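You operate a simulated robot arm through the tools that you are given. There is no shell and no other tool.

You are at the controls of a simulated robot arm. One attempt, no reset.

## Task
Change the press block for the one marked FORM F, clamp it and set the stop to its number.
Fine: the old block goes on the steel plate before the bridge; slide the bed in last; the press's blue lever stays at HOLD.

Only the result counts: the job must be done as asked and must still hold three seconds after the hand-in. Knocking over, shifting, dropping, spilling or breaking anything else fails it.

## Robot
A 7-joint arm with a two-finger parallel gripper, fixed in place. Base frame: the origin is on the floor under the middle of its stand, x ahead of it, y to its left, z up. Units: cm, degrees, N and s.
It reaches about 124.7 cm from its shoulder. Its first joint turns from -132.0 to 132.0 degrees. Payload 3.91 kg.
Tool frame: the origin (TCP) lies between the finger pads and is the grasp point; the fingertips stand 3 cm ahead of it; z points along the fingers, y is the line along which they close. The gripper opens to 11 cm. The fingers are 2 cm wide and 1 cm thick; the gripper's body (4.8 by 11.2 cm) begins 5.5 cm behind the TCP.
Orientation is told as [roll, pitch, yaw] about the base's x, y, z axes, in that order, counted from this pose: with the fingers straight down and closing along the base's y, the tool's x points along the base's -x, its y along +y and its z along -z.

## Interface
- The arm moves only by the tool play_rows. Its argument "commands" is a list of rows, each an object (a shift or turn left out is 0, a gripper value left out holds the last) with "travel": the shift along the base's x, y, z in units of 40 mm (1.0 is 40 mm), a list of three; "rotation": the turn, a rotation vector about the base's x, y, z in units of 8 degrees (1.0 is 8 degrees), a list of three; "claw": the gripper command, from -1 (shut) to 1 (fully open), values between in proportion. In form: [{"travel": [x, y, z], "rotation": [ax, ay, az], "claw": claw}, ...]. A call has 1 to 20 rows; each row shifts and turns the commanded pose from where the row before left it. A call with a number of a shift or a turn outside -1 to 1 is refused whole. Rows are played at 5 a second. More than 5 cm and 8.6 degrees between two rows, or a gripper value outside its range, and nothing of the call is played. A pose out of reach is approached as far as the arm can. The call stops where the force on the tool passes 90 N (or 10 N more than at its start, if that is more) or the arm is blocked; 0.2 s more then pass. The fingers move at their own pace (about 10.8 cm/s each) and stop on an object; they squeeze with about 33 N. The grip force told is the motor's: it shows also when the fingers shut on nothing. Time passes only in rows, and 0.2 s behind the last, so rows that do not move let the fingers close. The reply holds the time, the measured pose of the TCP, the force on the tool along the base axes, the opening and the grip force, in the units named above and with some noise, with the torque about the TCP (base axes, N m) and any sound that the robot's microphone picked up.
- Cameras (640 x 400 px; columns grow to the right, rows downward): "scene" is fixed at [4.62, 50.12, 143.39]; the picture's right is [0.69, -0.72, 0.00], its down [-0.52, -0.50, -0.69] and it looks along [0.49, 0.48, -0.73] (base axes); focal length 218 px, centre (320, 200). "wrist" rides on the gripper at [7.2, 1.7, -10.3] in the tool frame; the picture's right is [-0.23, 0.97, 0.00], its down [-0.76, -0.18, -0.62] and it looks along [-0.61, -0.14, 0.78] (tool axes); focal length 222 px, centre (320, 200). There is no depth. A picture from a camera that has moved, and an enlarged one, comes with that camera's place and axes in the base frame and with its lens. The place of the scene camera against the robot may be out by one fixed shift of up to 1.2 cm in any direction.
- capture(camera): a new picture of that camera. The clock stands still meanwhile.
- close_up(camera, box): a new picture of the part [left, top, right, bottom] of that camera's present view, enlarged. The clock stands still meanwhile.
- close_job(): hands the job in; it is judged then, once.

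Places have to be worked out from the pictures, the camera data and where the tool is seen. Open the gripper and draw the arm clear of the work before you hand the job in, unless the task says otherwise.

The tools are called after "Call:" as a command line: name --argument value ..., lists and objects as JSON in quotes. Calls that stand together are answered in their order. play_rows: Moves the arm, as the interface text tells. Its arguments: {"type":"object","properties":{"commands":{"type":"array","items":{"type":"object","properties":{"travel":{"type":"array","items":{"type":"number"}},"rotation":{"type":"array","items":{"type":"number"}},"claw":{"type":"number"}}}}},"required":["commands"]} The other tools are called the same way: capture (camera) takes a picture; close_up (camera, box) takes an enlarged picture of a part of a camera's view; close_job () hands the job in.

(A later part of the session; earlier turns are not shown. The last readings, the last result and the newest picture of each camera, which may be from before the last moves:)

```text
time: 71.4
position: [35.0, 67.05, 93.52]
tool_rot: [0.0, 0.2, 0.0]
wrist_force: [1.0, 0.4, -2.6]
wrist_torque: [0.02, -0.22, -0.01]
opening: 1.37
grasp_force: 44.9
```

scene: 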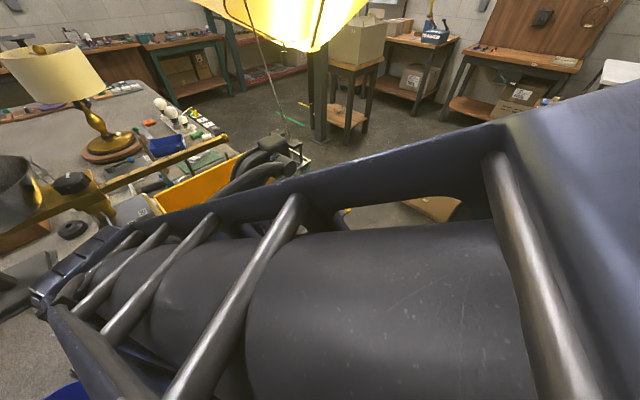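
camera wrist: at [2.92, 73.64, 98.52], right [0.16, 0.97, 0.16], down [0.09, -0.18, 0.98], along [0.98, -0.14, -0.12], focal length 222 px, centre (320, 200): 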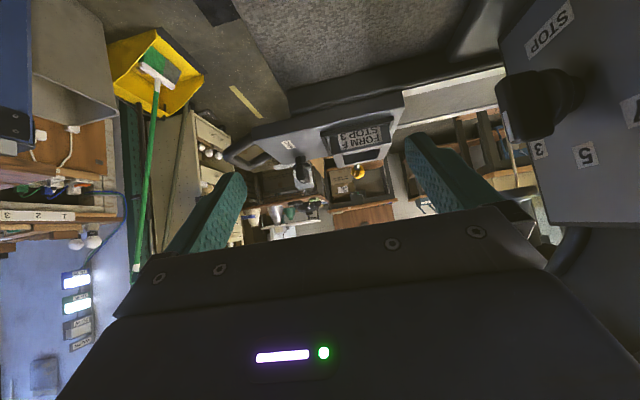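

Gripped (1.37 cm). I turn it counter-clockwise 90° back to CLOSED in stages.

Call:
play_rows --commands '[{"rotation": [0, 0, 0.8]}, {"rotation": [0, 0, 0.8]}, {"rotation": [0, 0, 0.8]}, {"rotation": [0, 0, 0.8]}, {"rotation": [0, 0, 0.8]}, {"rotation": [0, 0, 0.8]}]'

```text
time: 72.8
position: [34.94, 67.03, 93.56]
tool_rot: [0.0, 0.2, 38.3]
wrist_force: [4.4, -0.7, -10.7]
wrist_torque: [0.19, -0.26, 0.0]
opening: 1.39
grasp_force: 45.1
```

Turning smoothly at yaw 38. I continue to 90.

Call:
play_rows --commands '[{"rotation": [0, 0, 0.8]}, {"rotation": [0, 0, 0.8]}, {"rotation": [0, 0, 0.8]}, {"rotation": [0, 0, 0.8]}, {"rotation": [0, 0, 0.8]}, {"rotation": [0, 0, 0.8]}, {"rotation": [0, 0, 0.45]}, {}]'

Call:
close_up --camera "wrist" --box '[240, 80, 420, 220]'

```text
time: 74.6
position: [34.94, 67.07, 93.47]
tool_rot: [0.0, 0.1, 80.4]
wrist_force: [11.1, -1.7, -7.2]
wrist_torque: [-0.45, -0.22, 0.04]
opening: 1.35
grasp_force: 44.9
```

```text
2.86 times, centred on (330, 150) of wrist
camera zoom: at [31.98, 60.28, 103.75], right [-0.92, 0.39, 0.0], down [0.3, 0.72, 0.62], along [0.24, 0.57, -0.78], focal length 635 px, centre (291, 343)
```

zoom: 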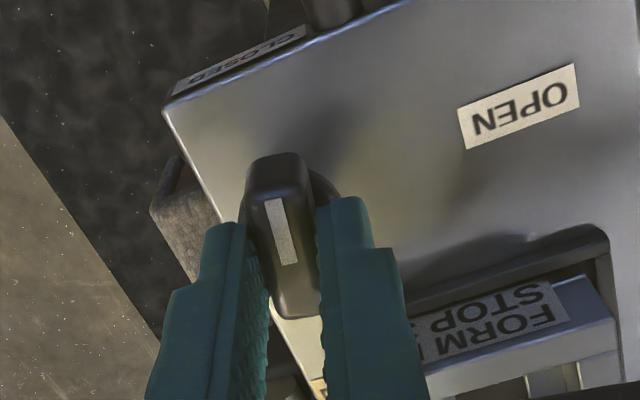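

Yaw is at 80.4 – my rows summed short; I add the remaining 9.6°.

Call:
play_rows --commands '[{"rotation": [0, 0, 0.6]}, {"rotation": [0, 0, 0.6]}, {}]'

Call:
close_up --camera "wrist" --box '[240, 80, 420, 220]'

```text
time: 75.4
position: [35.11, 67.19, 93.43]
tool_rot: [0.0, 0.2, 90.1]
wrist_force: [16.0, -3.1, -5.8]
wrist_torque: [0.72, -0.36, -0.02]
opening: 1.4
grasp_force: 44.8
```

```text
2.86 times, centred on (330, 150) of wrist
camera zoom: at [33.17, 59.91, 103.76], right [-0.97, 0.23, 0.0], down [0.18, 0.76, 0.62], along [0.14, 0.6, -0.78], focal length 635 px, centre (291, 343)
```

zoom: 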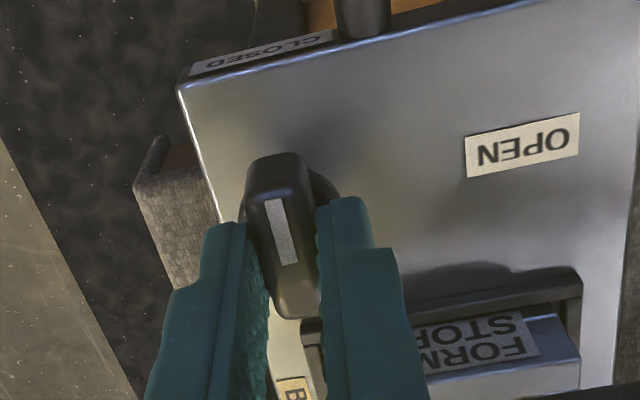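

The knob is back at CLOSED exactly as at the start. I release and lift, then go look at the stop knob on the panel.

Call:
play_rows --commands '[{"claw": -0.2}, {"claw": -0.2}, {"claw": -0.2}, {"travel": [0, 0, 0.5], "claw": -0.2}, {"travel": [0, 0, 1], "claw": -0.2}, {"travel": [0, -0.5, 1], "claw": -0.2}, {"travel": [-0.8, -0.6, 0.3], "claw": -0.2}, {"travel": [-0.9, 0, 0], "claw": -0.2}, {"travel": [-0.5, 0, 0], "claw": -0.2}, {}]'

Call:
capture --camera "wrist"

Call:
close_up --camera "scene" --box '[170, 170, 400, 300]'

```text
time: 77.6
position: [25.85, 62.59, 104.59]
tool_rot: [0.0, 0.3, 90.0]
wrist_force: [0.5, -0.1, 0.6]
wrist_torque: [0.02, 0.0, -0.01]
opening: 4.43
grasp_force: 0.0
```

```text
taken
camera wrist: at [24.19, 55.4, 114.92], right [-0.97, 0.23, 0.0], down [0.18, 0.76, 0.62], along [0.14, 0.6, -0.78], focal length 222 px, centre (320, 200)
```

wrist: 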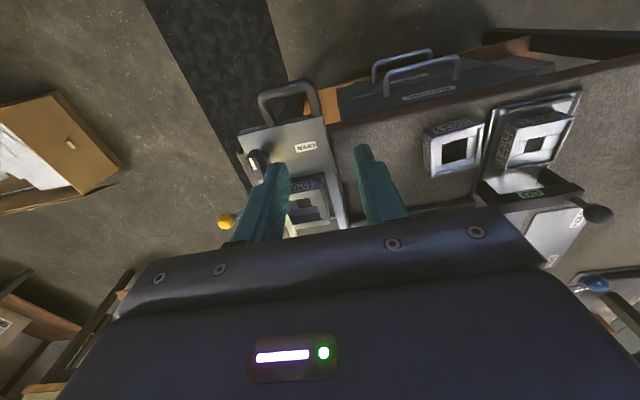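

```text
2.78 times, centred on (285, 235) of scene
camera zoom: at [4.62, 50.12, 143.39], right [0.69, -0.72, 0.0], down [-0.52, -0.5, -0.69], along [0.49, 0.48, -0.73], focal length 607 px, centre (417, 103)
```

zoom: 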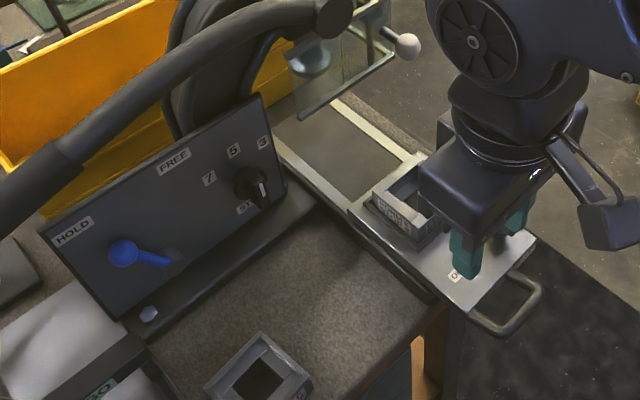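

Triangulating label positions: the panel is vertical at y≈88.6, with 7 at (16.2, 95.5), 5 at (19.4, 96.8), 3 at (22.5, 95.5) and the knob's front face near y≈84.7. I take a straight frontal view of the panel to fix the knob axis and pointer angle.

Call:
play_rows --commands '[{"travel": [-0.2, -0.3, -0.3], "rotation": [0.95, 0, 0], "claw": 1}, {"travel": [-0.3, -0.3, -0.4], "rotation": [0.95, 0, 0], "claw": 1}, {"travel": [-0.3, -0.3, -0.4], "rotation": [0.95, 0, 0]}, {"travel": [-0.3, -0.3, -0.4], "rotation": [0.95, 0, 0]}, {"travel": [-0.1, -0.2, -0.4], "rotation": [0.95, 0, 0]}, {"travel": [0, 0, -0.2], "rotation": [0.95, 0, 0]}, {}]'

Call:
capture --camera "wrist"

Call:
close_up --camera "wrist" --box '[270, 130, 410, 220]'

```text
time: 79.2
position: [21.27, 57.12, 96.32]
tool_rot: [0.1, -45.5, 89.9]
wrist_force: [-0.1, -0.7, 0.0]
wrist_torque: [0.0, -0.02, -0.03]
opening: 10.99
grasp_force: 0.0
```

```text
taken
camera wrist: at [19.52, 44.67, 98.3], right [-0.97, 0.16, 0.16], down [0.18, 0.09, 0.98], along [0.14, 0.98, -0.12], focal length 222 px, centre (320, 200)
```

wrist: 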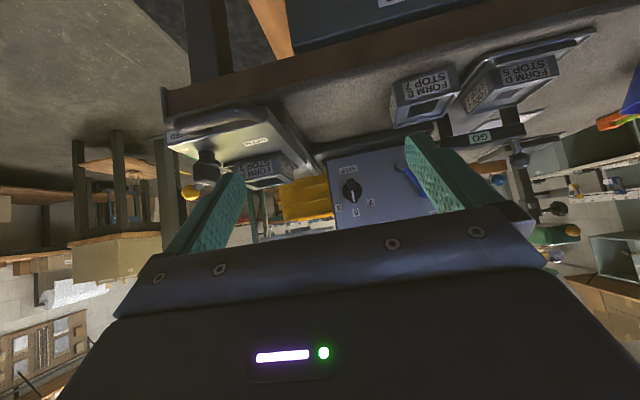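

```text
4.44 times, centred on (340, 175) of wrist
camera zoom: at [19.52, 44.67, 98.3], right [-0.97, 0.16, 0.16], down [0.18, 0.09, 0.98], along [0.14, 0.98, -0.12], focal length 987 px, centre (231, 311)
```

zoom: 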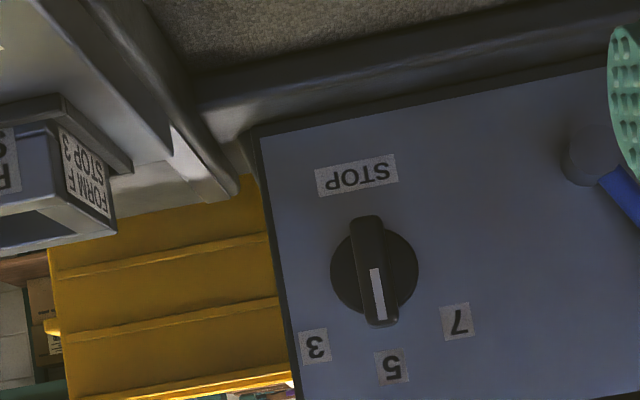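

Frontal view: knob axis ≈ (19.35, z 92.9–93.1), pointer straight up at 5, label 3 about 50° clockwise to the right (+x). I'll approach horizontally along +y with the camera on top of the hand: first untilt, rise and turn the yaw to −90.

Call:
play_rows --commands '[{"travel": [0, 0, 0.6], "rotation": [-0.95, 0, 0]}, {"travel": [0, 0, 0.6], "rotation": [-0.95, 0, 0]}, {"travel": [0, 0, 0.6], "rotation": [-0.95, 0, 0]}, {"travel": [0, 0, 0.6], "rotation": [-0.95, 0, 0]}, {"travel": [-0.2, 0, 0.5], "rotation": [-0.95, 0, 0]}, {"travel": [-0.2, 0, 0], "rotation": [-0.94, 0, 0]}, {"rotation": [0, 0, -1]}, {"rotation": [0, 0, -1]}, {"rotation": [0, 0, -1]}, {"rotation": [0, 0, -1]}, {"rotation": [0, 0, -1]}, {"rotation": [0, 0, -1]}, {"rotation": [0, 0, -1]}, {"rotation": [0, 0, -1]}, {"rotation": [0, 0, -1]}, {"rotation": [0, 0, -1]}, {"rotation": [0, 0, -1]}, {"rotation": [0, 0, -1]}]'

Call:
play_rows --commands '[{"rotation": [0, 0, -1]}, {"rotation": [0, 0, -1]}, {"rotation": [0, 0, -1]}, {"rotation": [0, 0, -1]}, {"rotation": [0, 0, -1]}, {"rotation": [0, 0, -1]}, {"rotation": [0, 0, -1]}, {"rotation": [0, 0, -1]}, {"rotation": [0, 0, -1]}, {"rotation": [0, 0, -1]}, {"rotation": [0, 0, -0.5]}, {}]'

```text
time: 83.0
position: [19.69, 57.02, 107.93]
tool_rot: [-0.1, 0.1, -6.1]
wrist_force: [0.5, -0.7, -0.7]
wrist_torque: [-0.01, -0.04, -0.01]
opening: 11.0
grasp_force: 0.1
```

```text
time: 85.6
position: [19.6, 57.1, 107.88]
tool_rot: [0.0, 0.1, -90.2]
wrist_force: [1.1, -0.4, -0.7]
wrist_torque: [0.01, 0.02, 0.03]
opening: 11.02
grasp_force: 0.0
```

Yaw is −90. Now I tilt the tool 90° about x so the fingers point along +y, moving slowly forward.

Call:
play_rows --commands '[{"travel": [0, 0.3, 0], "rotation": [0.95, 0, 0]}, {"travel": [0, 0.3, 0], "rotation": [0.95, 0, 0]}, {"travel": [0, 0.3, 0], "rotation": [0.95, 0, 0]}, {"travel": [0, 0.3, 0], "rotation": [0.95, 0, 0]}, {"travel": [0, 0.3, 0], "rotation": [0.95, 0, 0]}, {"travel": [0, 0.3, 0], "rotation": [0.95, 0, 0]}, {"travel": [0, 0.3, 0], "rotation": [0.95, 0, 0]}, {"travel": [0, 0.3, 0], "rotation": [0.95, 0, 0]}, {"travel": [0, 0.3, 0], "rotation": [0.95, 0, 0]}, {"travel": [0, 0.3, 0], "rotation": [0.95, 0, 0]}, {"travel": [0, 0.3, 0], "rotation": [0.95, 0, 0]}, {"travel": [0, 0.3, 0], "rotation": [0.8, 0, 0]}, {}]'

Call:
capture --camera "wrist"

Call:
capture --camera "scene"

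```text
time: 88.4
position: [19.73, 71.49, 108.0]
tool_rot: [-176.1, 89.8, 94.0]
wrist_force: [-0.6, 0.1, -0.1]
wrist_torque: [-0.01, 0.04, -0.02]
opening: 11.0
grasp_force: 0.0
```

```text
taken
camera wrist: at [21.29, 61.15, 115.1], right [0.97, 0.0, -0.23], down [-0.18, -0.62, -0.76], along [-0.14, 0.78, -0.6], focal length 222 px, centre (320, 200)
```

wrist: 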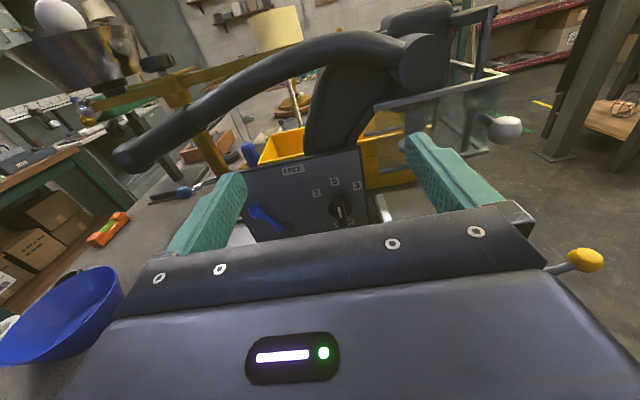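

```text
taken
```

scene: 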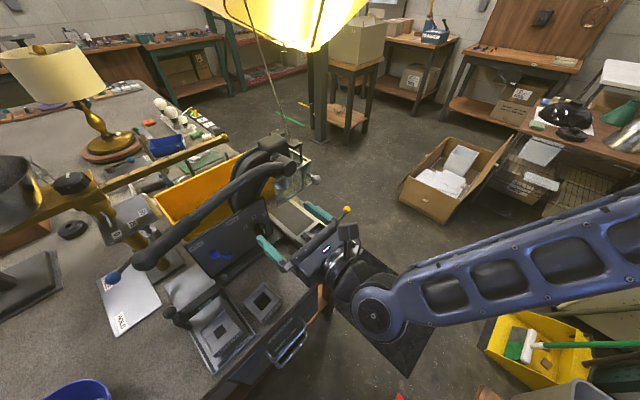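

Now the wrist camera looks upright at the press. I zoom in on the panel knob and on the guard/ram region.

Call:
close_up --camera "wrist" --box '[230, 140, 420, 240]'

Call:
close_up --camera "wrist" --box '[340, 60, 540, 220]'

```text
3.37 times, centred on (325, 190) of wrist
camera zoom: at [21.29, 61.15, 115.1], right [0.97, 0.0, -0.23], down [-0.18, -0.62, -0.76], along [-0.14, 0.78, -0.6], focal length 748 px, centre (303, 234)
```

zoom: 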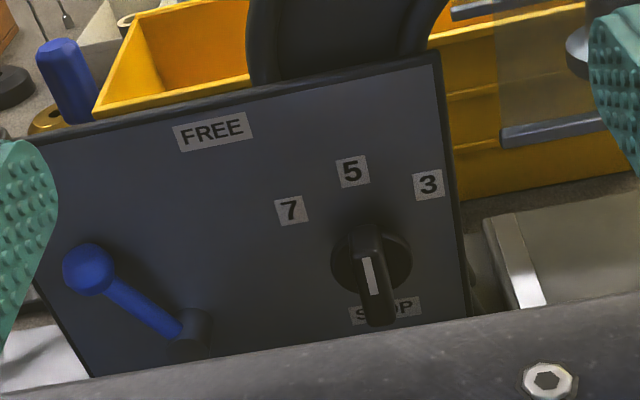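

```text
2.50 times, centred on (440, 140) of wrist
camera zoom: at [21.29, 61.15, 115.1], right [0.97, 0.0, -0.23], down [-0.18, -0.62, -0.76], along [-0.14, 0.78, -0.6], focal length 555 px, centre (20, 350)
```

zoom: 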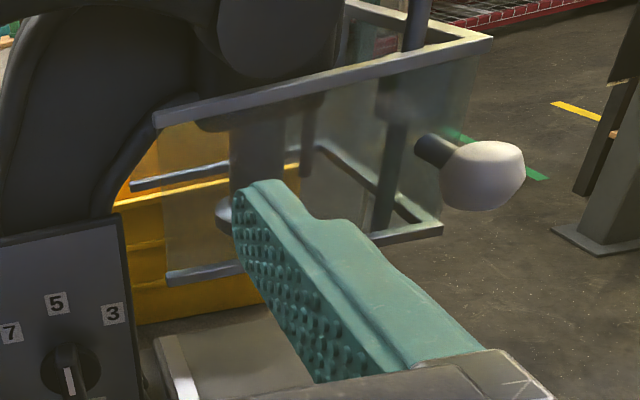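

Everything agrees on the knob axis at about x 19.35, z 93. I lower the hand to that height at a standoff with the fingers narrowed, then check alignment.

Call:
play_rows --commands '[{"travel": [-0.08, 0, -0.8], "claw": -0.2}, {"travel": [0, 0, -0.9], "claw": -0.2}, {"travel": [0, 0.3, -0.9], "claw": -0.2}, {"travel": [0, 0.4, -0.7], "claw": -0.2}, {"travel": [0, 0.4, -0.45], "claw": -0.2}, {"claw": -0.2}, {"claw": -0.2}]'

Call:
capture --camera "wrist"

Call:
close_up --camera "wrist" --box '[240, 80, 420, 220]'

```text
time: 90.0
position: [19.28, 75.9, 92.95]
tool_rot: [-171.7, 89.8, 98.2]
wrist_force: [0.5, -0.1, 0.3]
wrist_torque: [0.02, 0.03, 0.01]
opening: 4.4
grasp_force: 0.0
```

```text
taken
camera wrist: at [20.94, 65.57, 100.1], right [0.97, 0.0, -0.23], down [-0.18, -0.62, -0.76], along [-0.14, 0.78, -0.61], focal length 222 px, centre (320, 200)
```

wrist: 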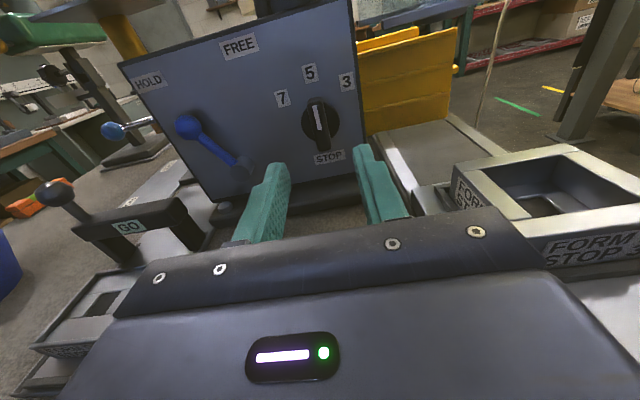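

```text
2.86 times, centred on (330, 150) of wrist
camera zoom: at [20.94, 65.57, 100.1], right [0.97, 0.0, -0.23], down [-0.18, -0.62, -0.76], along [-0.14, 0.78, -0.61], focal length 635 px, centre (291, 343)
```

zoom: 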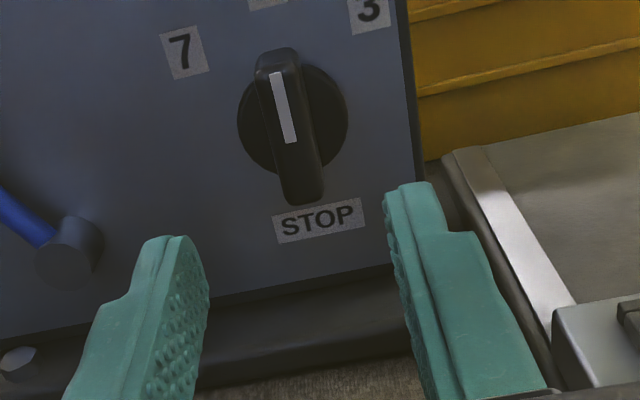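

Aligned: the knob axis computes to (19.28, z≈92.95), matching the TCP. I advance 7.3 cm so the fingertips straddle the bar, then grip.

Call:
play_rows --commands '[{"travel": [0, 0.6, 0], "claw": -0.2}, {"travel": [0, 0.6, 0], "claw": -0.2}, {"travel": [0, 0.4, 0], "claw": -0.2}, {"travel": [0, 0.22, 0], "claw": -0.2}, {"claw": -0.2}]'

Call:
close_up --camera "wrist" --box '[240, 80, 420, 220]'

```text
time: 91.2
position: [19.44, 83.17, 92.78]
tool_rot: [-173.3, 90.0, 96.6]
wrist_force: [0.5, 0.5, 0.1]
wrist_torque: [0.02, 0.02, 0.0]
opening: 4.39
grasp_force: 0.0
```

```text
2.86 times, centred on (330, 150) of wrist
camera zoom: at [21.0, 72.86, 100.02], right [0.97, 0.0, -0.23], down [-0.18, -0.62, -0.76], along [-0.14, 0.78, -0.61], focal length 635 px, centre (291, 343)
```

zoom: 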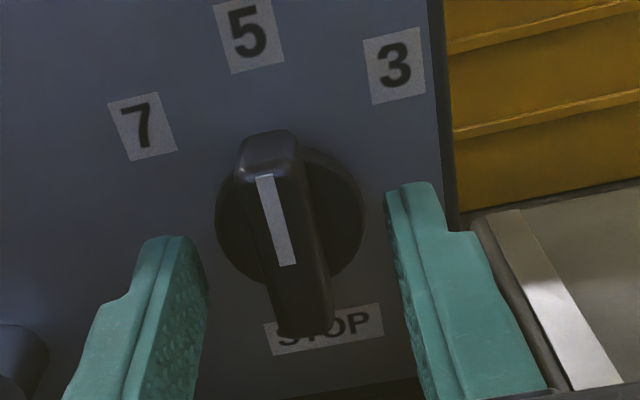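

The fingers straddle the bar evenly. I close on it.

Call:
play_rows --commands '[{"claw": -1}, {"claw": -1}, {"claw": -1}, {"claw": -1}]'

Call:
close_up --camera "wrist" --box '[240, 80, 420, 220]'

```text
time: 92.2
position: [19.36, 83.29, 92.9]
tool_rot: [-171.9, 89.9, 98.1]
wrist_force: [-5.2, 6.5, -0.2]
wrist_torque: [0.12, -0.01, 0.1]
opening: 1.37
grasp_force: 45.0
```

```text
2.86 times, centred on (330, 150) of wrist
camera zoom: at [20.97, 72.86, 100.02], right [0.97, 0.0, -0.23], down [-0.18, -0.62, -0.76], along [-0.14, 0.78, -0.61], focal length 635 px, centre (291, 343)
```

zoom: 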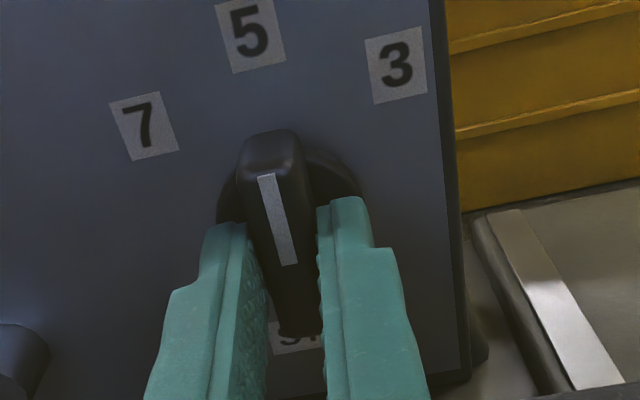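

Gripped (1.37 cm). I turn clockwise seen from the front (about +y) toward 3, first a part of the way.

Call:
play_rows --commands '[{"rotation": [0, 0.8, 0]}, {"rotation": [0, 0.8, 0]}, {"rotation": [0, 0.8, 0]}, {}]'

Call:
close_up --camera "wrist" --box '[240, 80, 420, 220]'

```text
time: 93.2
position: [19.4, 83.16, 92.74]
tool_rot: [-90.3, 70.7, 179.7]
wrist_force: [-4.6, 8.0, -0.5]
wrist_torque: [0.65, 0.01, -0.09]
opening: 1.36
grasp_force: 44.9
```

```text
2.86 times, centred on (330, 150) of wrist
camera zoom: at [23.27, 72.85, 99.06], right [0.84, 0.0, -0.54], down [-0.42, -0.62, -0.66], along [-0.33, 0.78, -0.53], focal length 635 px, centre (291, 343)
```

zoom: 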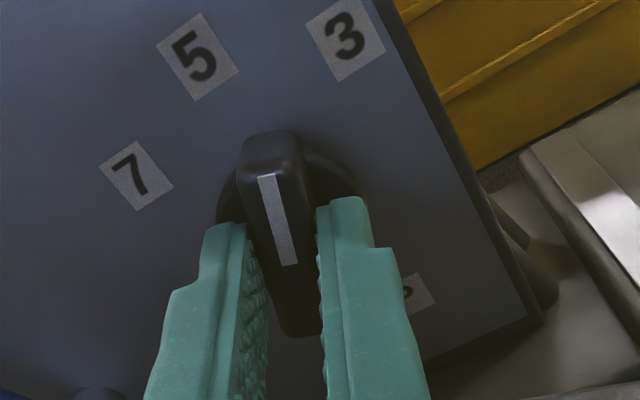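

The knob follows. I continue another 19° and compare where label 3 lies in the picture (it should come to where 5 was, about (250, 37)).

Call:
play_rows --commands '[{"rotation": [0, 0.8, 0]}, {"rotation": [0, 0.8, 0]}, {"rotation": [0, 0.8, 0]}, {}]'

Call:
close_up --camera "wrist" --box '[240, 80, 420, 220]'

```text
time: 94.2
position: [19.42, 83.17, 92.85]
tool_rot: [-90.1, 51.4, 179.6]
wrist_force: [14.7, 6.3, -14.8]
wrist_torque: [-1.34, 0.04, 0.59]
opening: 1.39
grasp_force: 45.1
```

```text
2.86 times, centred on (330, 150) of wrist
camera zoom: at [25.16, 72.83, 97.47], right [0.62, 0.0, -0.78], down [-0.61, -0.62, -0.49], along [-0.49, 0.78, -0.39], focal length 635 px, centre (291, 343)
```

zoom: 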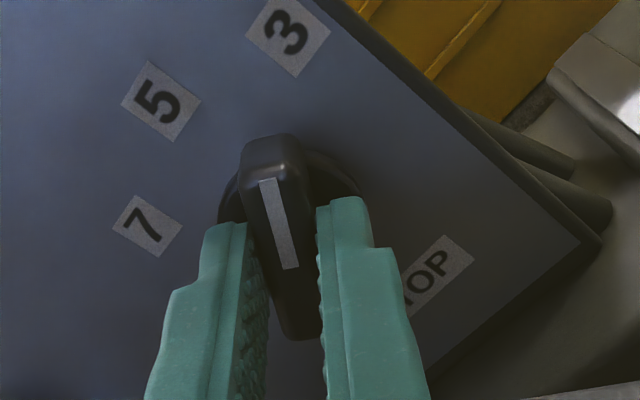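

Label 3 is now at column 287, about 11.8° short, and a sideways force shows the axis is slightly toward +x/−z. I correct that by 1 mm and turn the remaining 11.8°.

Call:
play_rows --commands '[{"travel": [0.025, 0, -0.025], "rotation": [0, 0.75, 0]}, {"rotation": [0, 0.725, 0]}, {}]'

Call:
close_up --camera "wrist" --box '[240, 80, 420, 220]'

```text
time: 95.0
position: [19.42, 83.23, 92.88]
tool_rot: [-90.3, 39.8, 179.8]
wrist_force: [1.1, 22.5, 18.4]
wrist_torque: [1.08, 0.01, -0.93]
opening: 1.39
grasp_force: 45.0
```

```text
2.86 times, centred on (330, 150) of wrist
camera zoom: at [26.03, 72.83, 96.14], right [0.45, 0.0, -0.89], down [-0.7, -0.62, -0.35], along [-0.56, 0.78, -0.28], focal length 635 px, centre (291, 343)
```

zoom: 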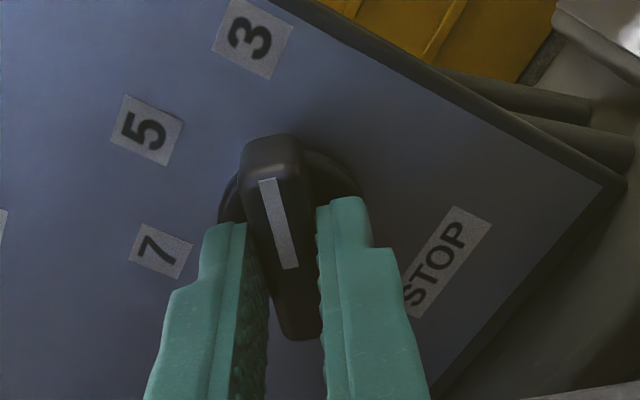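

Label 3 is now exactly where 5 was relative to the pointer (rotation 50.2°). I release and back straight out along −y, then check the pointer.

Call:
play_rows --commands '[{"claw": -0.4}, {"claw": -0.2}, {"claw": -0.2}, {"travel": [0, -0.3, 0], "claw": -0.2}, {"travel": [0, -0.6, 0], "claw": -0.2}, {"travel": [0, -0.9, 0], "claw": -0.2}, {}]'

Call:
capture --camera "wrist"

Call:
close_up --camera "wrist" --box '[240, 80, 420, 220]'

```text
time: 96.6
position: [19.52, 75.91, 92.64]
tool_rot: [-90.0, 39.7, 179.8]
wrist_force: [0.8, 1.0, 1.0]
wrist_torque: [0.02, 0.01, -0.01]
opening: 4.42
grasp_force: 0.0
```

```text
taken
camera wrist: at [25.98, 65.63, 96.01], right [0.45, 0.0, -0.89], down [-0.7, -0.62, -0.35], along [-0.56, 0.78, -0.28], focal length 222 px, centre (320, 200)
```

wrist: 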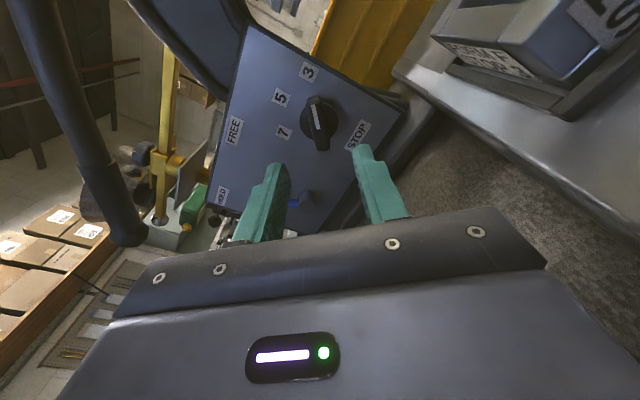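

```text
2.86 times, centred on (330, 150) of wrist
camera zoom: at [25.98, 65.63, 96.01], right [0.45, 0.0, -0.89], down [-0.7, -0.62, -0.35], along [-0.56, 0.78, -0.28], focal length 635 px, centre (291, 343)
```

zoom: 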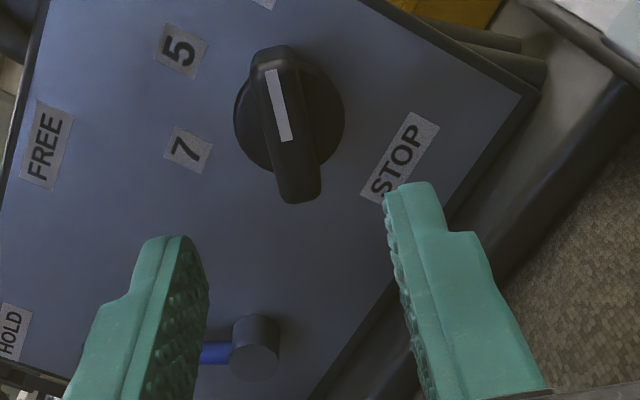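

The pointer stayed put. I rotate the hand back upright and retreat a bit to verify the pointer against label 3 from the front.

Call:
play_rows --commands '[{"travel": [0, -0.4, 0.4], "rotation": [0, -0.9, 0]}, {"travel": [0, -0.4, 0.6], "rotation": [0, -0.9, 0]}, {"travel": [0, -0.3, 0.6], "rotation": [0, -0.9, 0]}, {"travel": [0, -0.3, 0.6], "rotation": [0, -0.9, 0]}, {"travel": [0, 0, 0.6], "rotation": [0, -0.9, 0]}, {"travel": [0, 0, 0.2], "rotation": [0, -0.9, 0]}, {"rotation": [0, -0.875, 0], "claw": 1}, {"claw": 1}]'

Call:
capture --camera "wrist"

Call:
close_up --camera "wrist" --box '[270, 110, 400, 210]'

```text
time: 98.4
position: [19.34, 70.4, 104.64]
tool_rot: [148.4, 89.9, 58.5]
wrist_force: [0.2, -0.6, 0.7]
wrist_torque: [0.01, -0.01, 0.02]
opening: 10.96
grasp_force: 0.0
```

```text
taken
camera wrist: at [21.03, 60.05, 111.95], right [0.97, 0.0, -0.23], down [-0.18, -0.62, -0.76], along [-0.14, 0.78, -0.61], focal length 222 px, centre (320, 200)
```

wrist: 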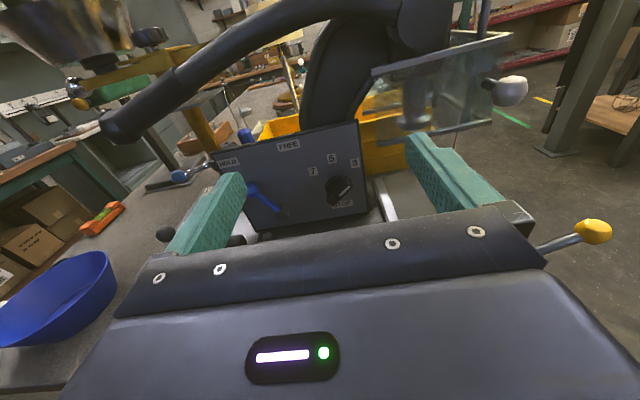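

```text
4.00 times, centred on (335, 160) of wrist
camera zoom: at [21.03, 60.05, 111.95], right [0.97, 0.0, -0.23], down [-0.18, -0.62, -0.76], along [-0.14, 0.78, -0.61], focal length 888 px, centre (260, 360)
```

zoom: 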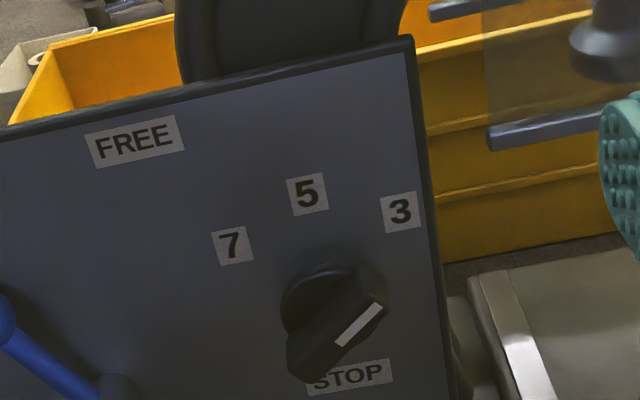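

The pointer's direction computes to 51° right of vertical – pointing at 3 (label at ~49–50°). Next, before sliding the bed, I inspect the yellow BED lever closely.

Call:
play_rows --commands '[{"travel": [0, -0.9, 0]}, {"travel": [0.2, -0.9, 0]}, {"travel": [0.9, -0.6, -0.2]}, {"travel": [0.9, -0.6, -0.2]}, {"travel": [0.9, 0, -0.2]}, {"travel": [0.9, 0, -0.2]}, {"travel": [0.9, 0, -0.2]}, {"travel": [0.9, 0, 0]}, {}]'

Call:
capture --camera "wrist"

Call:
close_up --camera "wrist" --box '[270, 130, 390, 210]'

```text
time: 100.4
position: [41.93, 58.31, 100.69]
tool_rot: [-170.4, 89.8, 99.6]
wrist_force: [-0.1, -0.2, -0.3]
wrist_torque: [-0.01, 0.02, -0.04]
opening: 10.99
grasp_force: 0.0
```

```text
taken
camera wrist: at [43.53, 47.98, 107.92], right [0.97, 0.0, -0.23], down [-0.18, -0.62, -0.76], along [-0.14, 0.78, -0.61], focal length 222 px, centre (320, 200)
```

wrist: 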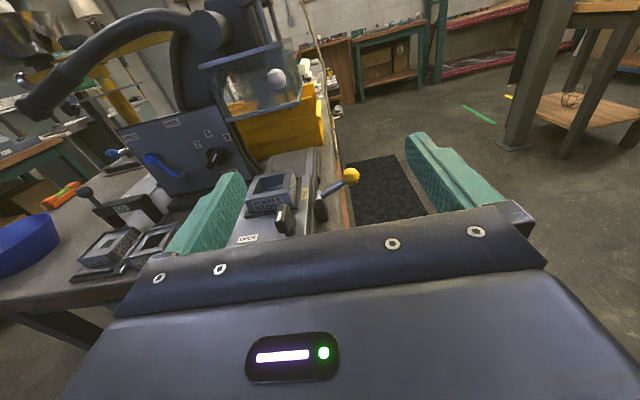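

```text
5.00 times, centred on (330, 170) of wrist
camera zoom: at [43.53, 47.98, 107.92], right [0.97, 0.0, -0.23], down [-0.18, -0.62, -0.76], along [-0.14, 0.78, -0.61], focal length 1111 px, centre (270, 350)
```

zoom: 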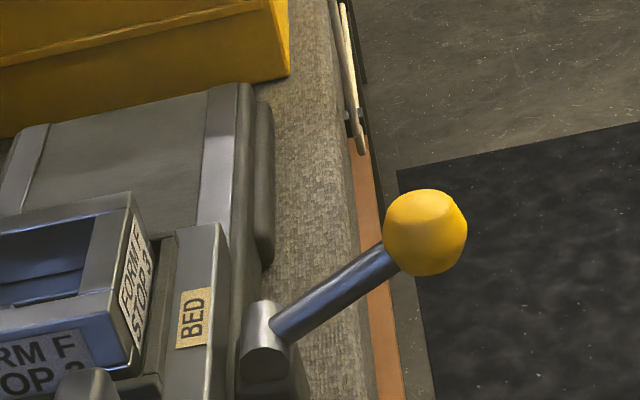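

The lever's hub is fixed beside the bed's +x edge with only the label BED. I look at it from the +x side to see how it engages and whether there are further markings.

Call:
play_rows --commands '[{"travel": [0.5, 0.2, 0], "rotation": [0, 0, 0.95]}, {"travel": [0.5, 0.2, 0], "rotation": [0, 0, 0.95]}, {"travel": [0.5, 0.2, 0], "rotation": [0, 0, 0.95]}, {"travel": [0.5, 0.2, 0], "rotation": [0, 0, 0.95]}, {"travel": [0.5, 0.2, 0], "rotation": [0, 0, 0.95]}, {"travel": [0.5, 0.2, 0], "rotation": [0, 0, 0.95]}, {"travel": [0.5, 0.2, 0], "rotation": [0, 0, 0.95]}, {"travel": [0.5, 0.2, 0], "rotation": [0, 0, 0.95]}, {"travel": [0.5, 0.2, 0], "rotation": [0, 0, 0.95]}, {}]'

Call:
capture --camera "wrist"

Call:
close_up --camera "wrist" --box '[240, 100, 420, 220]'

```text
time: 102.6
position: [59.85, 65.56, 100.88]
tool_rot: [175.9, 89.8, 154.3]
wrist_force: [0.3, 0.0, 0.2]
wrist_torque: [-0.01, -0.05, 0.01]
opening: 11.02
grasp_force: 0.1
```

```text
taken
camera wrist: at [70.04, 63.4, 107.99], right [0.36, 0.91, -0.23], down [0.51, -0.39, -0.76], along [-0.78, 0.16, -0.61], focal length 222 px, centre (320, 200)
```

wrist: 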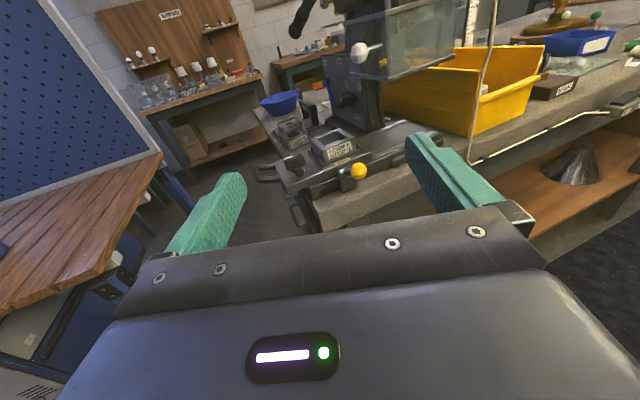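

```text
3.33 times, centred on (330, 160) of wrist
camera zoom: at [70.04, 63.4, 107.99], right [0.36, 0.91, -0.23], down [0.51, -0.39, -0.76], along [-0.78, 0.16, -0.61], focal length 740 px, centre (287, 333)
```

zoom: 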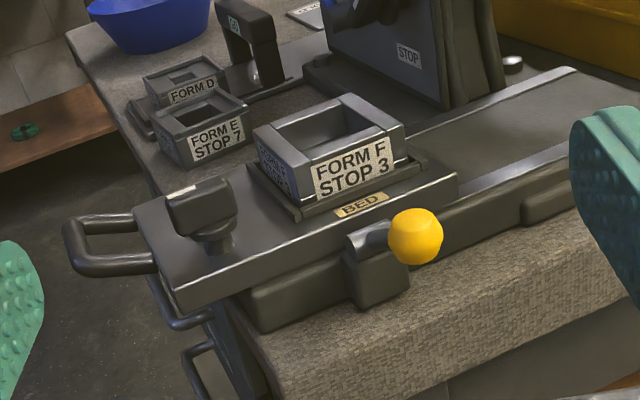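

I zoom in on the lever's base and the other block farther along the rail.

Call:
close_up --camera "wrist" --box '[325, 140, 405, 200]'

Call:
close_up --camera "wrist" --box '[360, 110, 430, 170]'

Call:
close_up --camera "wrist" --box '[320, 20, 480, 140]'

```text
6.67 times, centred on (365, 170) of wrist
camera zoom: at [70.04, 63.4, 107.99], right [0.36, 0.91, -0.23], down [0.51, -0.39, -0.76], along [-0.78, 0.16, -0.61], focal length 1481 px, centre (20, 400)
```

zoom: 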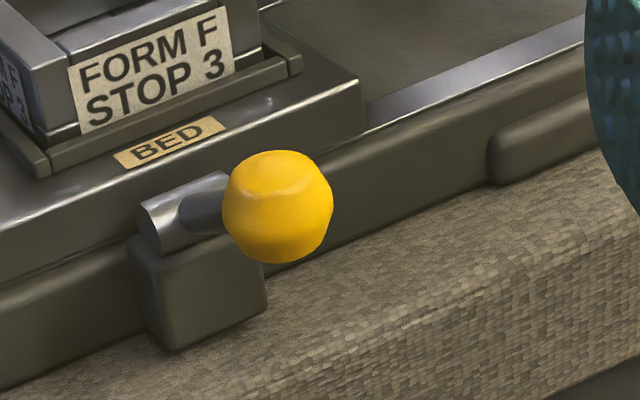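

```text
6.67 times, centred on (395, 140) of wrist
camera zoom: at [70.04, 63.4, 107.99], right [0.36, 0.91, -0.23], down [0.51, -0.39, -0.76], along [-0.78, 0.16, -0.61], focal length 1481 px, centre (-180, 600)
```

zoom: 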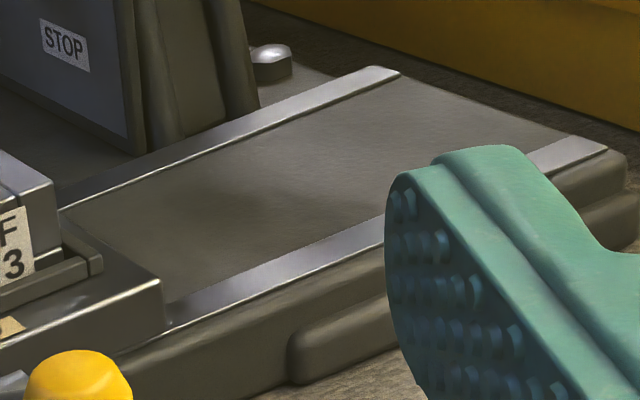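

```text
3.33 times, centred on (400, 80) of wrist
camera zoom: at [70.04, 63.4, 107.99], right [0.36, 0.91, -0.23], down [0.51, -0.39, -0.76], along [-0.78, 0.16, -0.61], focal length 740 px, centre (53, 600)
```

zoom: 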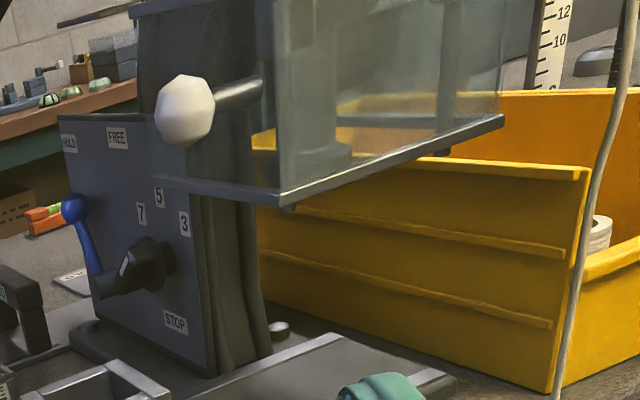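

No other markings: the lever is a bed lock/release beside the bed, rails run to y≈95, the guard's lower edge is at z≈99 (front pane y≈85.4, its ball at (36.7, 81.6, 103.5)). I zoom on the bed handle to measure it for pushing.

Call:
close_up --camera "wrist" --box '[245, 140, 345, 215]'

Call:
close_up --camera "scene" --box '[330, 220, 390, 280]'

```text
5.33 times, centred on (295, 178) of wrist
camera zoom: at [70.04, 63.4, 107.99], right [0.36, 0.91, -0.23], down [0.51, -0.39, -0.76], along [-0.78, 0.16, -0.61], focal length 1185 px, centre (453, 320)
```

zoom: 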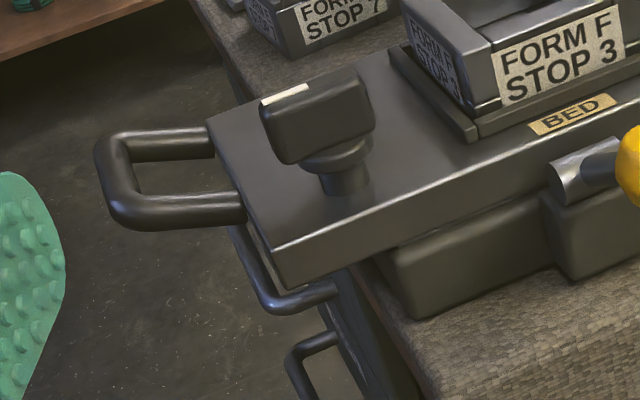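

```text
6.67 times, centred on (360, 250) of scene
camera zoom: at [4.62, 50.12, 143.39], right [0.69, -0.72, 0.0], down [-0.52, -0.5, -0.69], along [0.49, 0.48, -0.73], focal length 1454 px, centre (53, -133)
```

zoom: 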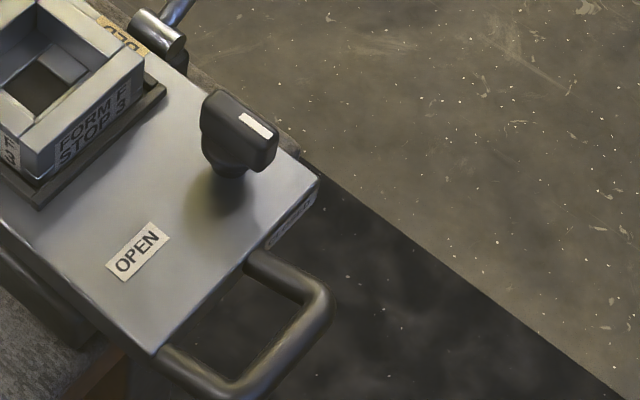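

The handle's bar is angled up: centre about (x 26.7–32, y 60.2, z 88.6), rails' top ≈86.4. I'll push it with closed fingers, hand vertical with the camera behind; first I undo the rotations in free space.

Call:
play_rows --commands '[{"travel": [-0.3, -0.3, 0.3], "rotation": [0, 0, -0.95]}, {"travel": [-0.5, -0.3, 0.3], "rotation": [0, 0, -0.95]}, {"travel": [-0.5, -0.2, 0.3], "rotation": [0, 0, -0.95]}, {"travel": [-0.5, -0.2, 0.3], "rotation": [0, 0, -0.95]}, {"travel": [-0.5, -0.2, 0.2], "rotation": [0, 0, -0.95]}, {"travel": [-0.5, -0.2, 0.2], "rotation": [0, 0, -0.95]}, {"travel": [-0.5, -0.2, 0], "rotation": [0, 0, -0.95]}, {"travel": [-0.5, -0.2, 0], "rotation": [0, 0, -0.95]}, {"travel": [-0.5, -0.2, 0], "rotation": [0, 0, -0.95]}, {}]'

Call:
play_rows --commands '[{"rotation": [-0.95, 0, 0]}, {"rotation": [-0.95, 0, 0]}, {"rotation": [-0.95, 0, 0]}, {"rotation": [-0.95, 0, 0]}, {"rotation": [-0.95, 0, 0]}, {"rotation": [-0.95, 0, 0]}, {"rotation": [-0.95, 0, 0]}, {"rotation": [-0.95, 0, 0]}, {"rotation": [-0.95, 0, 0]}, {"rotation": [-0.95, 0, 0]}, {"rotation": [-0.95, 0, 0]}, {"rotation": [-0.8, 0, 0]}, {}]'

```text
time: 104.8
position: [42.61, 57.55, 107.24]
tool_rot: [-157.7, 89.8, 112.1]
wrist_force: [0.4, 0.2, 0.3]
wrist_torque: [-0.01, -0.04, 0.01]
opening: 11.01
grasp_force: 0.0
```

```text
time: 107.6
position: [42.71, 57.52, 107.22]
tool_rot: [0.0, 0.0, -90.1]
wrist_force: [-0.3, 0.4, -0.2]
wrist_torque: [-0.01, -0.01, 0.0]
opening: 10.99
grasp_force: 0.0
```

The hand is vertical again at yaw −90. I turn it by +180° to yaw 90 while moving toward x≈30, y≈56.

Call:
play_rows --commands '[{"travel": [-0.2, 0, 0], "rotation": [0, 0, 1]}, {"travel": [-0.2, 0, 0], "rotation": [0, 0, 1]}, {"travel": [-0.2, 0, 0], "rotation": [0, 0, 1]}, {"travel": [-0.2, 0, 0], "rotation": [0, 0, 1]}, {"travel": [-0.2, 0, 0], "rotation": [0, 0, 1]}, {"travel": [-0.2, 0, 0], "rotation": [0, 0, 1]}, {"travel": [-0.2, 0, 0], "rotation": [0, 0, 1]}, {"travel": [-0.2, 0, 0], "rotation": [0, 0, 1]}, {"travel": [-0.2, 0, 0], "rotation": [0, 0, 1]}, {"travel": [-0.2, 0, 0], "rotation": [0, 0, 1]}, {"travel": [-0.2, 0, 0], "rotation": [0, 0, 1]}, {"travel": [-0.2, 0, 0], "rotation": [0, 0, 1]}]'

Call:
play_rows --commands '[{"travel": [-0.2, 0, 0], "rotation": [0, 0, 1]}, {"travel": [-0.2, 0, 0], "rotation": [0, 0, 1]}, {"travel": [-0.2, 0, 0], "rotation": [0, 0, 1]}, {"travel": [-0.15, 0, 0], "rotation": [0, 0, 1]}, {"travel": [0, -0.1, 0], "rotation": [0, 0, 1]}, {"travel": [0, -0.1, 0], "rotation": [0, 0, 1]}, {"travel": [0, -0.1, 0], "rotation": [0, 0, 1]}, {"travel": [0, -0.1, 0], "rotation": [0, 0, 1]}, {"rotation": [0, 0, 1]}, {"rotation": [0, 0, 1]}, {"rotation": [0, 0, 0.5]}, {}]'

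Call:
capture --camera "wrist"

```text
time: 110.2
position: [33.12, 57.58, 107.18]
tool_rot: [0.0, 0.1, 6.1]
wrist_force: [0.0, -0.3, -0.3]
wrist_torque: [0.03, -0.02, 0.01]
opening: 10.99
grasp_force: 0.1
```

```text
time: 112.8
position: [30.05, 55.93, 107.28]
tool_rot: [-0.1, 0.1, 89.9]
wrist_force: [-0.1, 0.2, -0.2]
wrist_torque: [-0.03, -0.01, -0.01]
opening: 11.02
grasp_force: 0.0
```

```text
taken
camera wrist: at [28.25, 48.75, 117.49], right [-0.97, 0.23, 0.0], down [0.18, 0.76, 0.62], along [0.14, 0.61, -0.78], focal length 222 px, centre (320, 200)
```

wrist: 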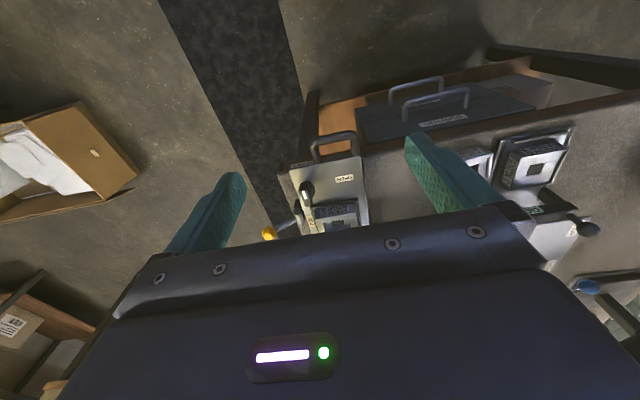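

The handle is visible ahead. I zoom for a precise check before lowering.

Call:
close_up --camera "wrist" --box '[280, 110, 380, 190]'

```text
5.00 times, centred on (330, 150) of wrist
camera zoom: at [28.25, 48.75, 117.49], right [-0.97, 0.23, 0.0], down [0.18, 0.76, 0.62], along [0.14, 0.61, -0.78], focal length 1111 px, centre (270, 450)
```

zoom: 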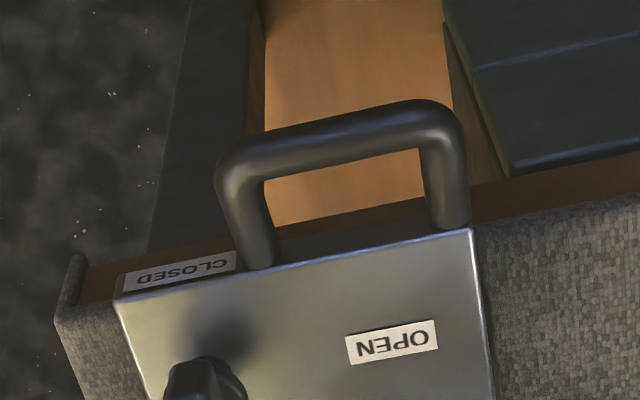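

Compared with earlier, the bed has moved about 1.1 cm inward (OPEN label now y≈68.5, was 67.4) – probably brushed by the arm during the stop setting; so it slides freely and the clamp mark still reads CLOSED. I close the fingers and lower them in front of the handle bar (bar ≈ y 61.2, z 88.6).

Call:
play_rows --commands '[{"travel": [-0.05, 0, -0.5], "claw": -1}, {"travel": [0, 0, -1], "claw": -1}, {"travel": [0, 0, -1], "claw": -1}, {"travel": [0, 0, -1], "claw": -1}, {"travel": [0, 0, -0.6], "claw": -1}, {"travel": [0, 0, -0.2], "claw": -1}, {"claw": -1}]'

Call:
capture --camera "wrist"

Call:
capture --camera "scene"

```text
time: 114.4
position: [29.68, 56.03, 89.82]
tool_rot: [0.0, 0.1, 90.0]
wrist_force: [0.6, -0.2, -0.4]
wrist_torque: [0.05, 0.02, 0.0]
opening: 0.0
grasp_force: 32.6
```

```text
taken
camera wrist: at [28.05, 48.74, 100.17], right [-0.97, 0.23, 0.0], down [0.18, 0.76, 0.62], along [0.14, 0.61, -0.78], focal length 222 px, centre (320, 200)
```

wrist: 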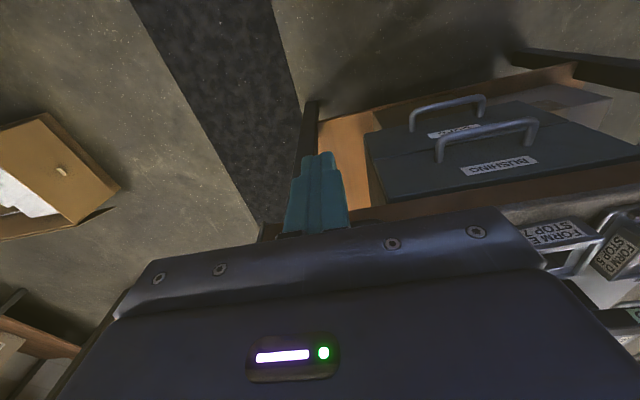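

```text
taken
```

scene: 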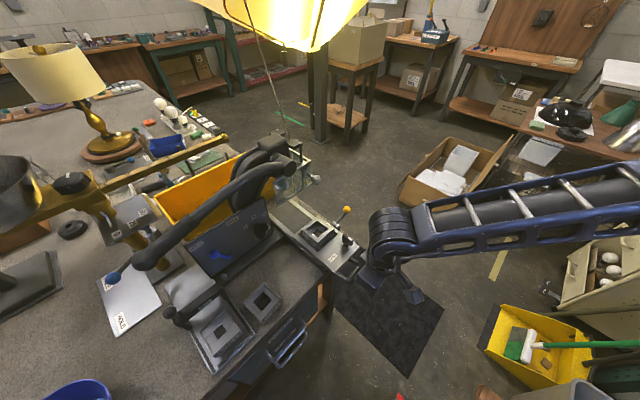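

The fingers are in front of the handle. I advance until contact and start pushing gently, watching the force.

Call:
play_rows --commands '[{"travel": [0, 0.4, 0]}, {"travel": [0, 0.4, 0]}, {"travel": [0, 0.25, 0]}, {"travel": [0, 0.25, 0]}, {"travel": [0, 0.25, 0]}, {}]'

Call:
close_up --camera "scene" --box '[290, 180, 400, 290]'

```text
time: 115.8
position: [29.88, 62.12, 89.89]
tool_rot: [0.0, 0.1, 90.0]
wrist_force: [0.1, -0.4, 0.1]
wrist_torque: [0.01, 0.0, -0.01]
opening: 0.0
grasp_force: 33.1
```

```text
3.64 times, centred on (345, 235) of scene
camera zoom: at [4.62, 50.12, 143.39], right [0.69, -0.72, 0.0], down [-0.52, -0.5, -0.69], along [0.49, 0.48, -0.73], focal length 793 px, centre (229, 73)
```

zoom: 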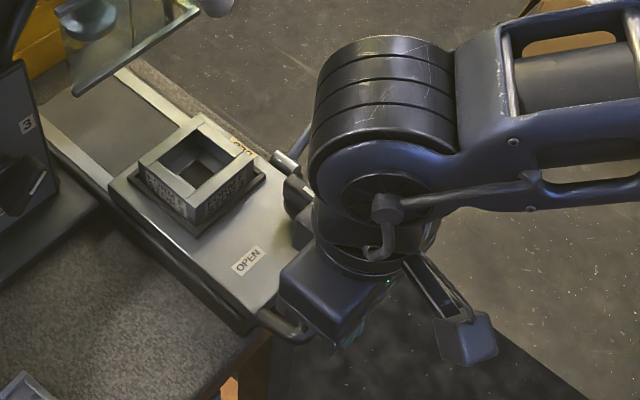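

The bed slides almost force-free and follows (OPEN label moved further in). I keep pushing slowly.

Call:
play_rows --commands '[{"travel": [0, 0.2, 0]}, {"travel": [0, 0.2, 0]}, {"travel": [0, 0.2, 0]}, {"travel": [0, 0.2, 0]}, {"travel": [0, 0.2, 0]}, {"travel": [0, 0.2, 0]}, {"travel": [0, 0.2, 0]}, {}]'

Call:
close_up --camera "scene" --box '[270, 160, 380, 270]'

Call:
capture --camera "wrist"

```text
time: 117.6
position: [29.86, 67.71, 90.05]
tool_rot: [0.0, 0.1, 90.0]
wrist_force: [1.0, -0.7, 0.4]
wrist_torque: [0.02, 0.02, 0.03]
opening: 0.0
grasp_force: 32.9
```

```text
3.64 times, centred on (325, 215) of scene
camera zoom: at [4.62, 50.12, 143.39], right [0.69, -0.72, 0.0], down [-0.52, -0.5, -0.69], along [0.49, 0.48, -0.73], focal length 793 px, centre (302, 146)
```

zoom: 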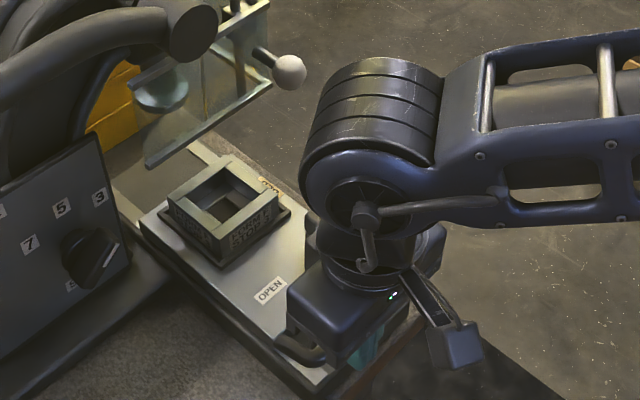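

```text
taken
camera wrist: at [28.07, 60.6, 100.3], right [-0.97, 0.23, 0.0], down [0.18, 0.76, 0.62], along [0.14, 0.61, -0.78], focal length 222 px, centre (320, 200)
```

wrist: 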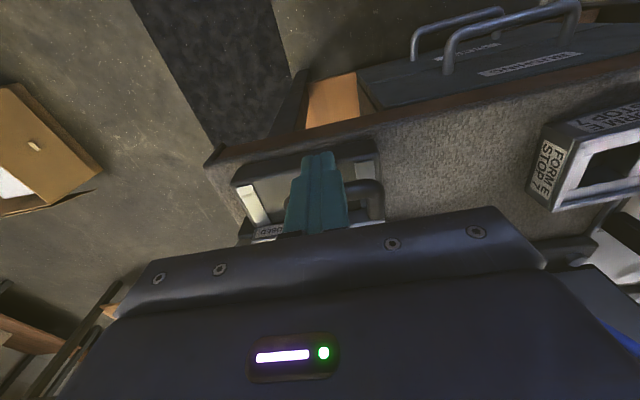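

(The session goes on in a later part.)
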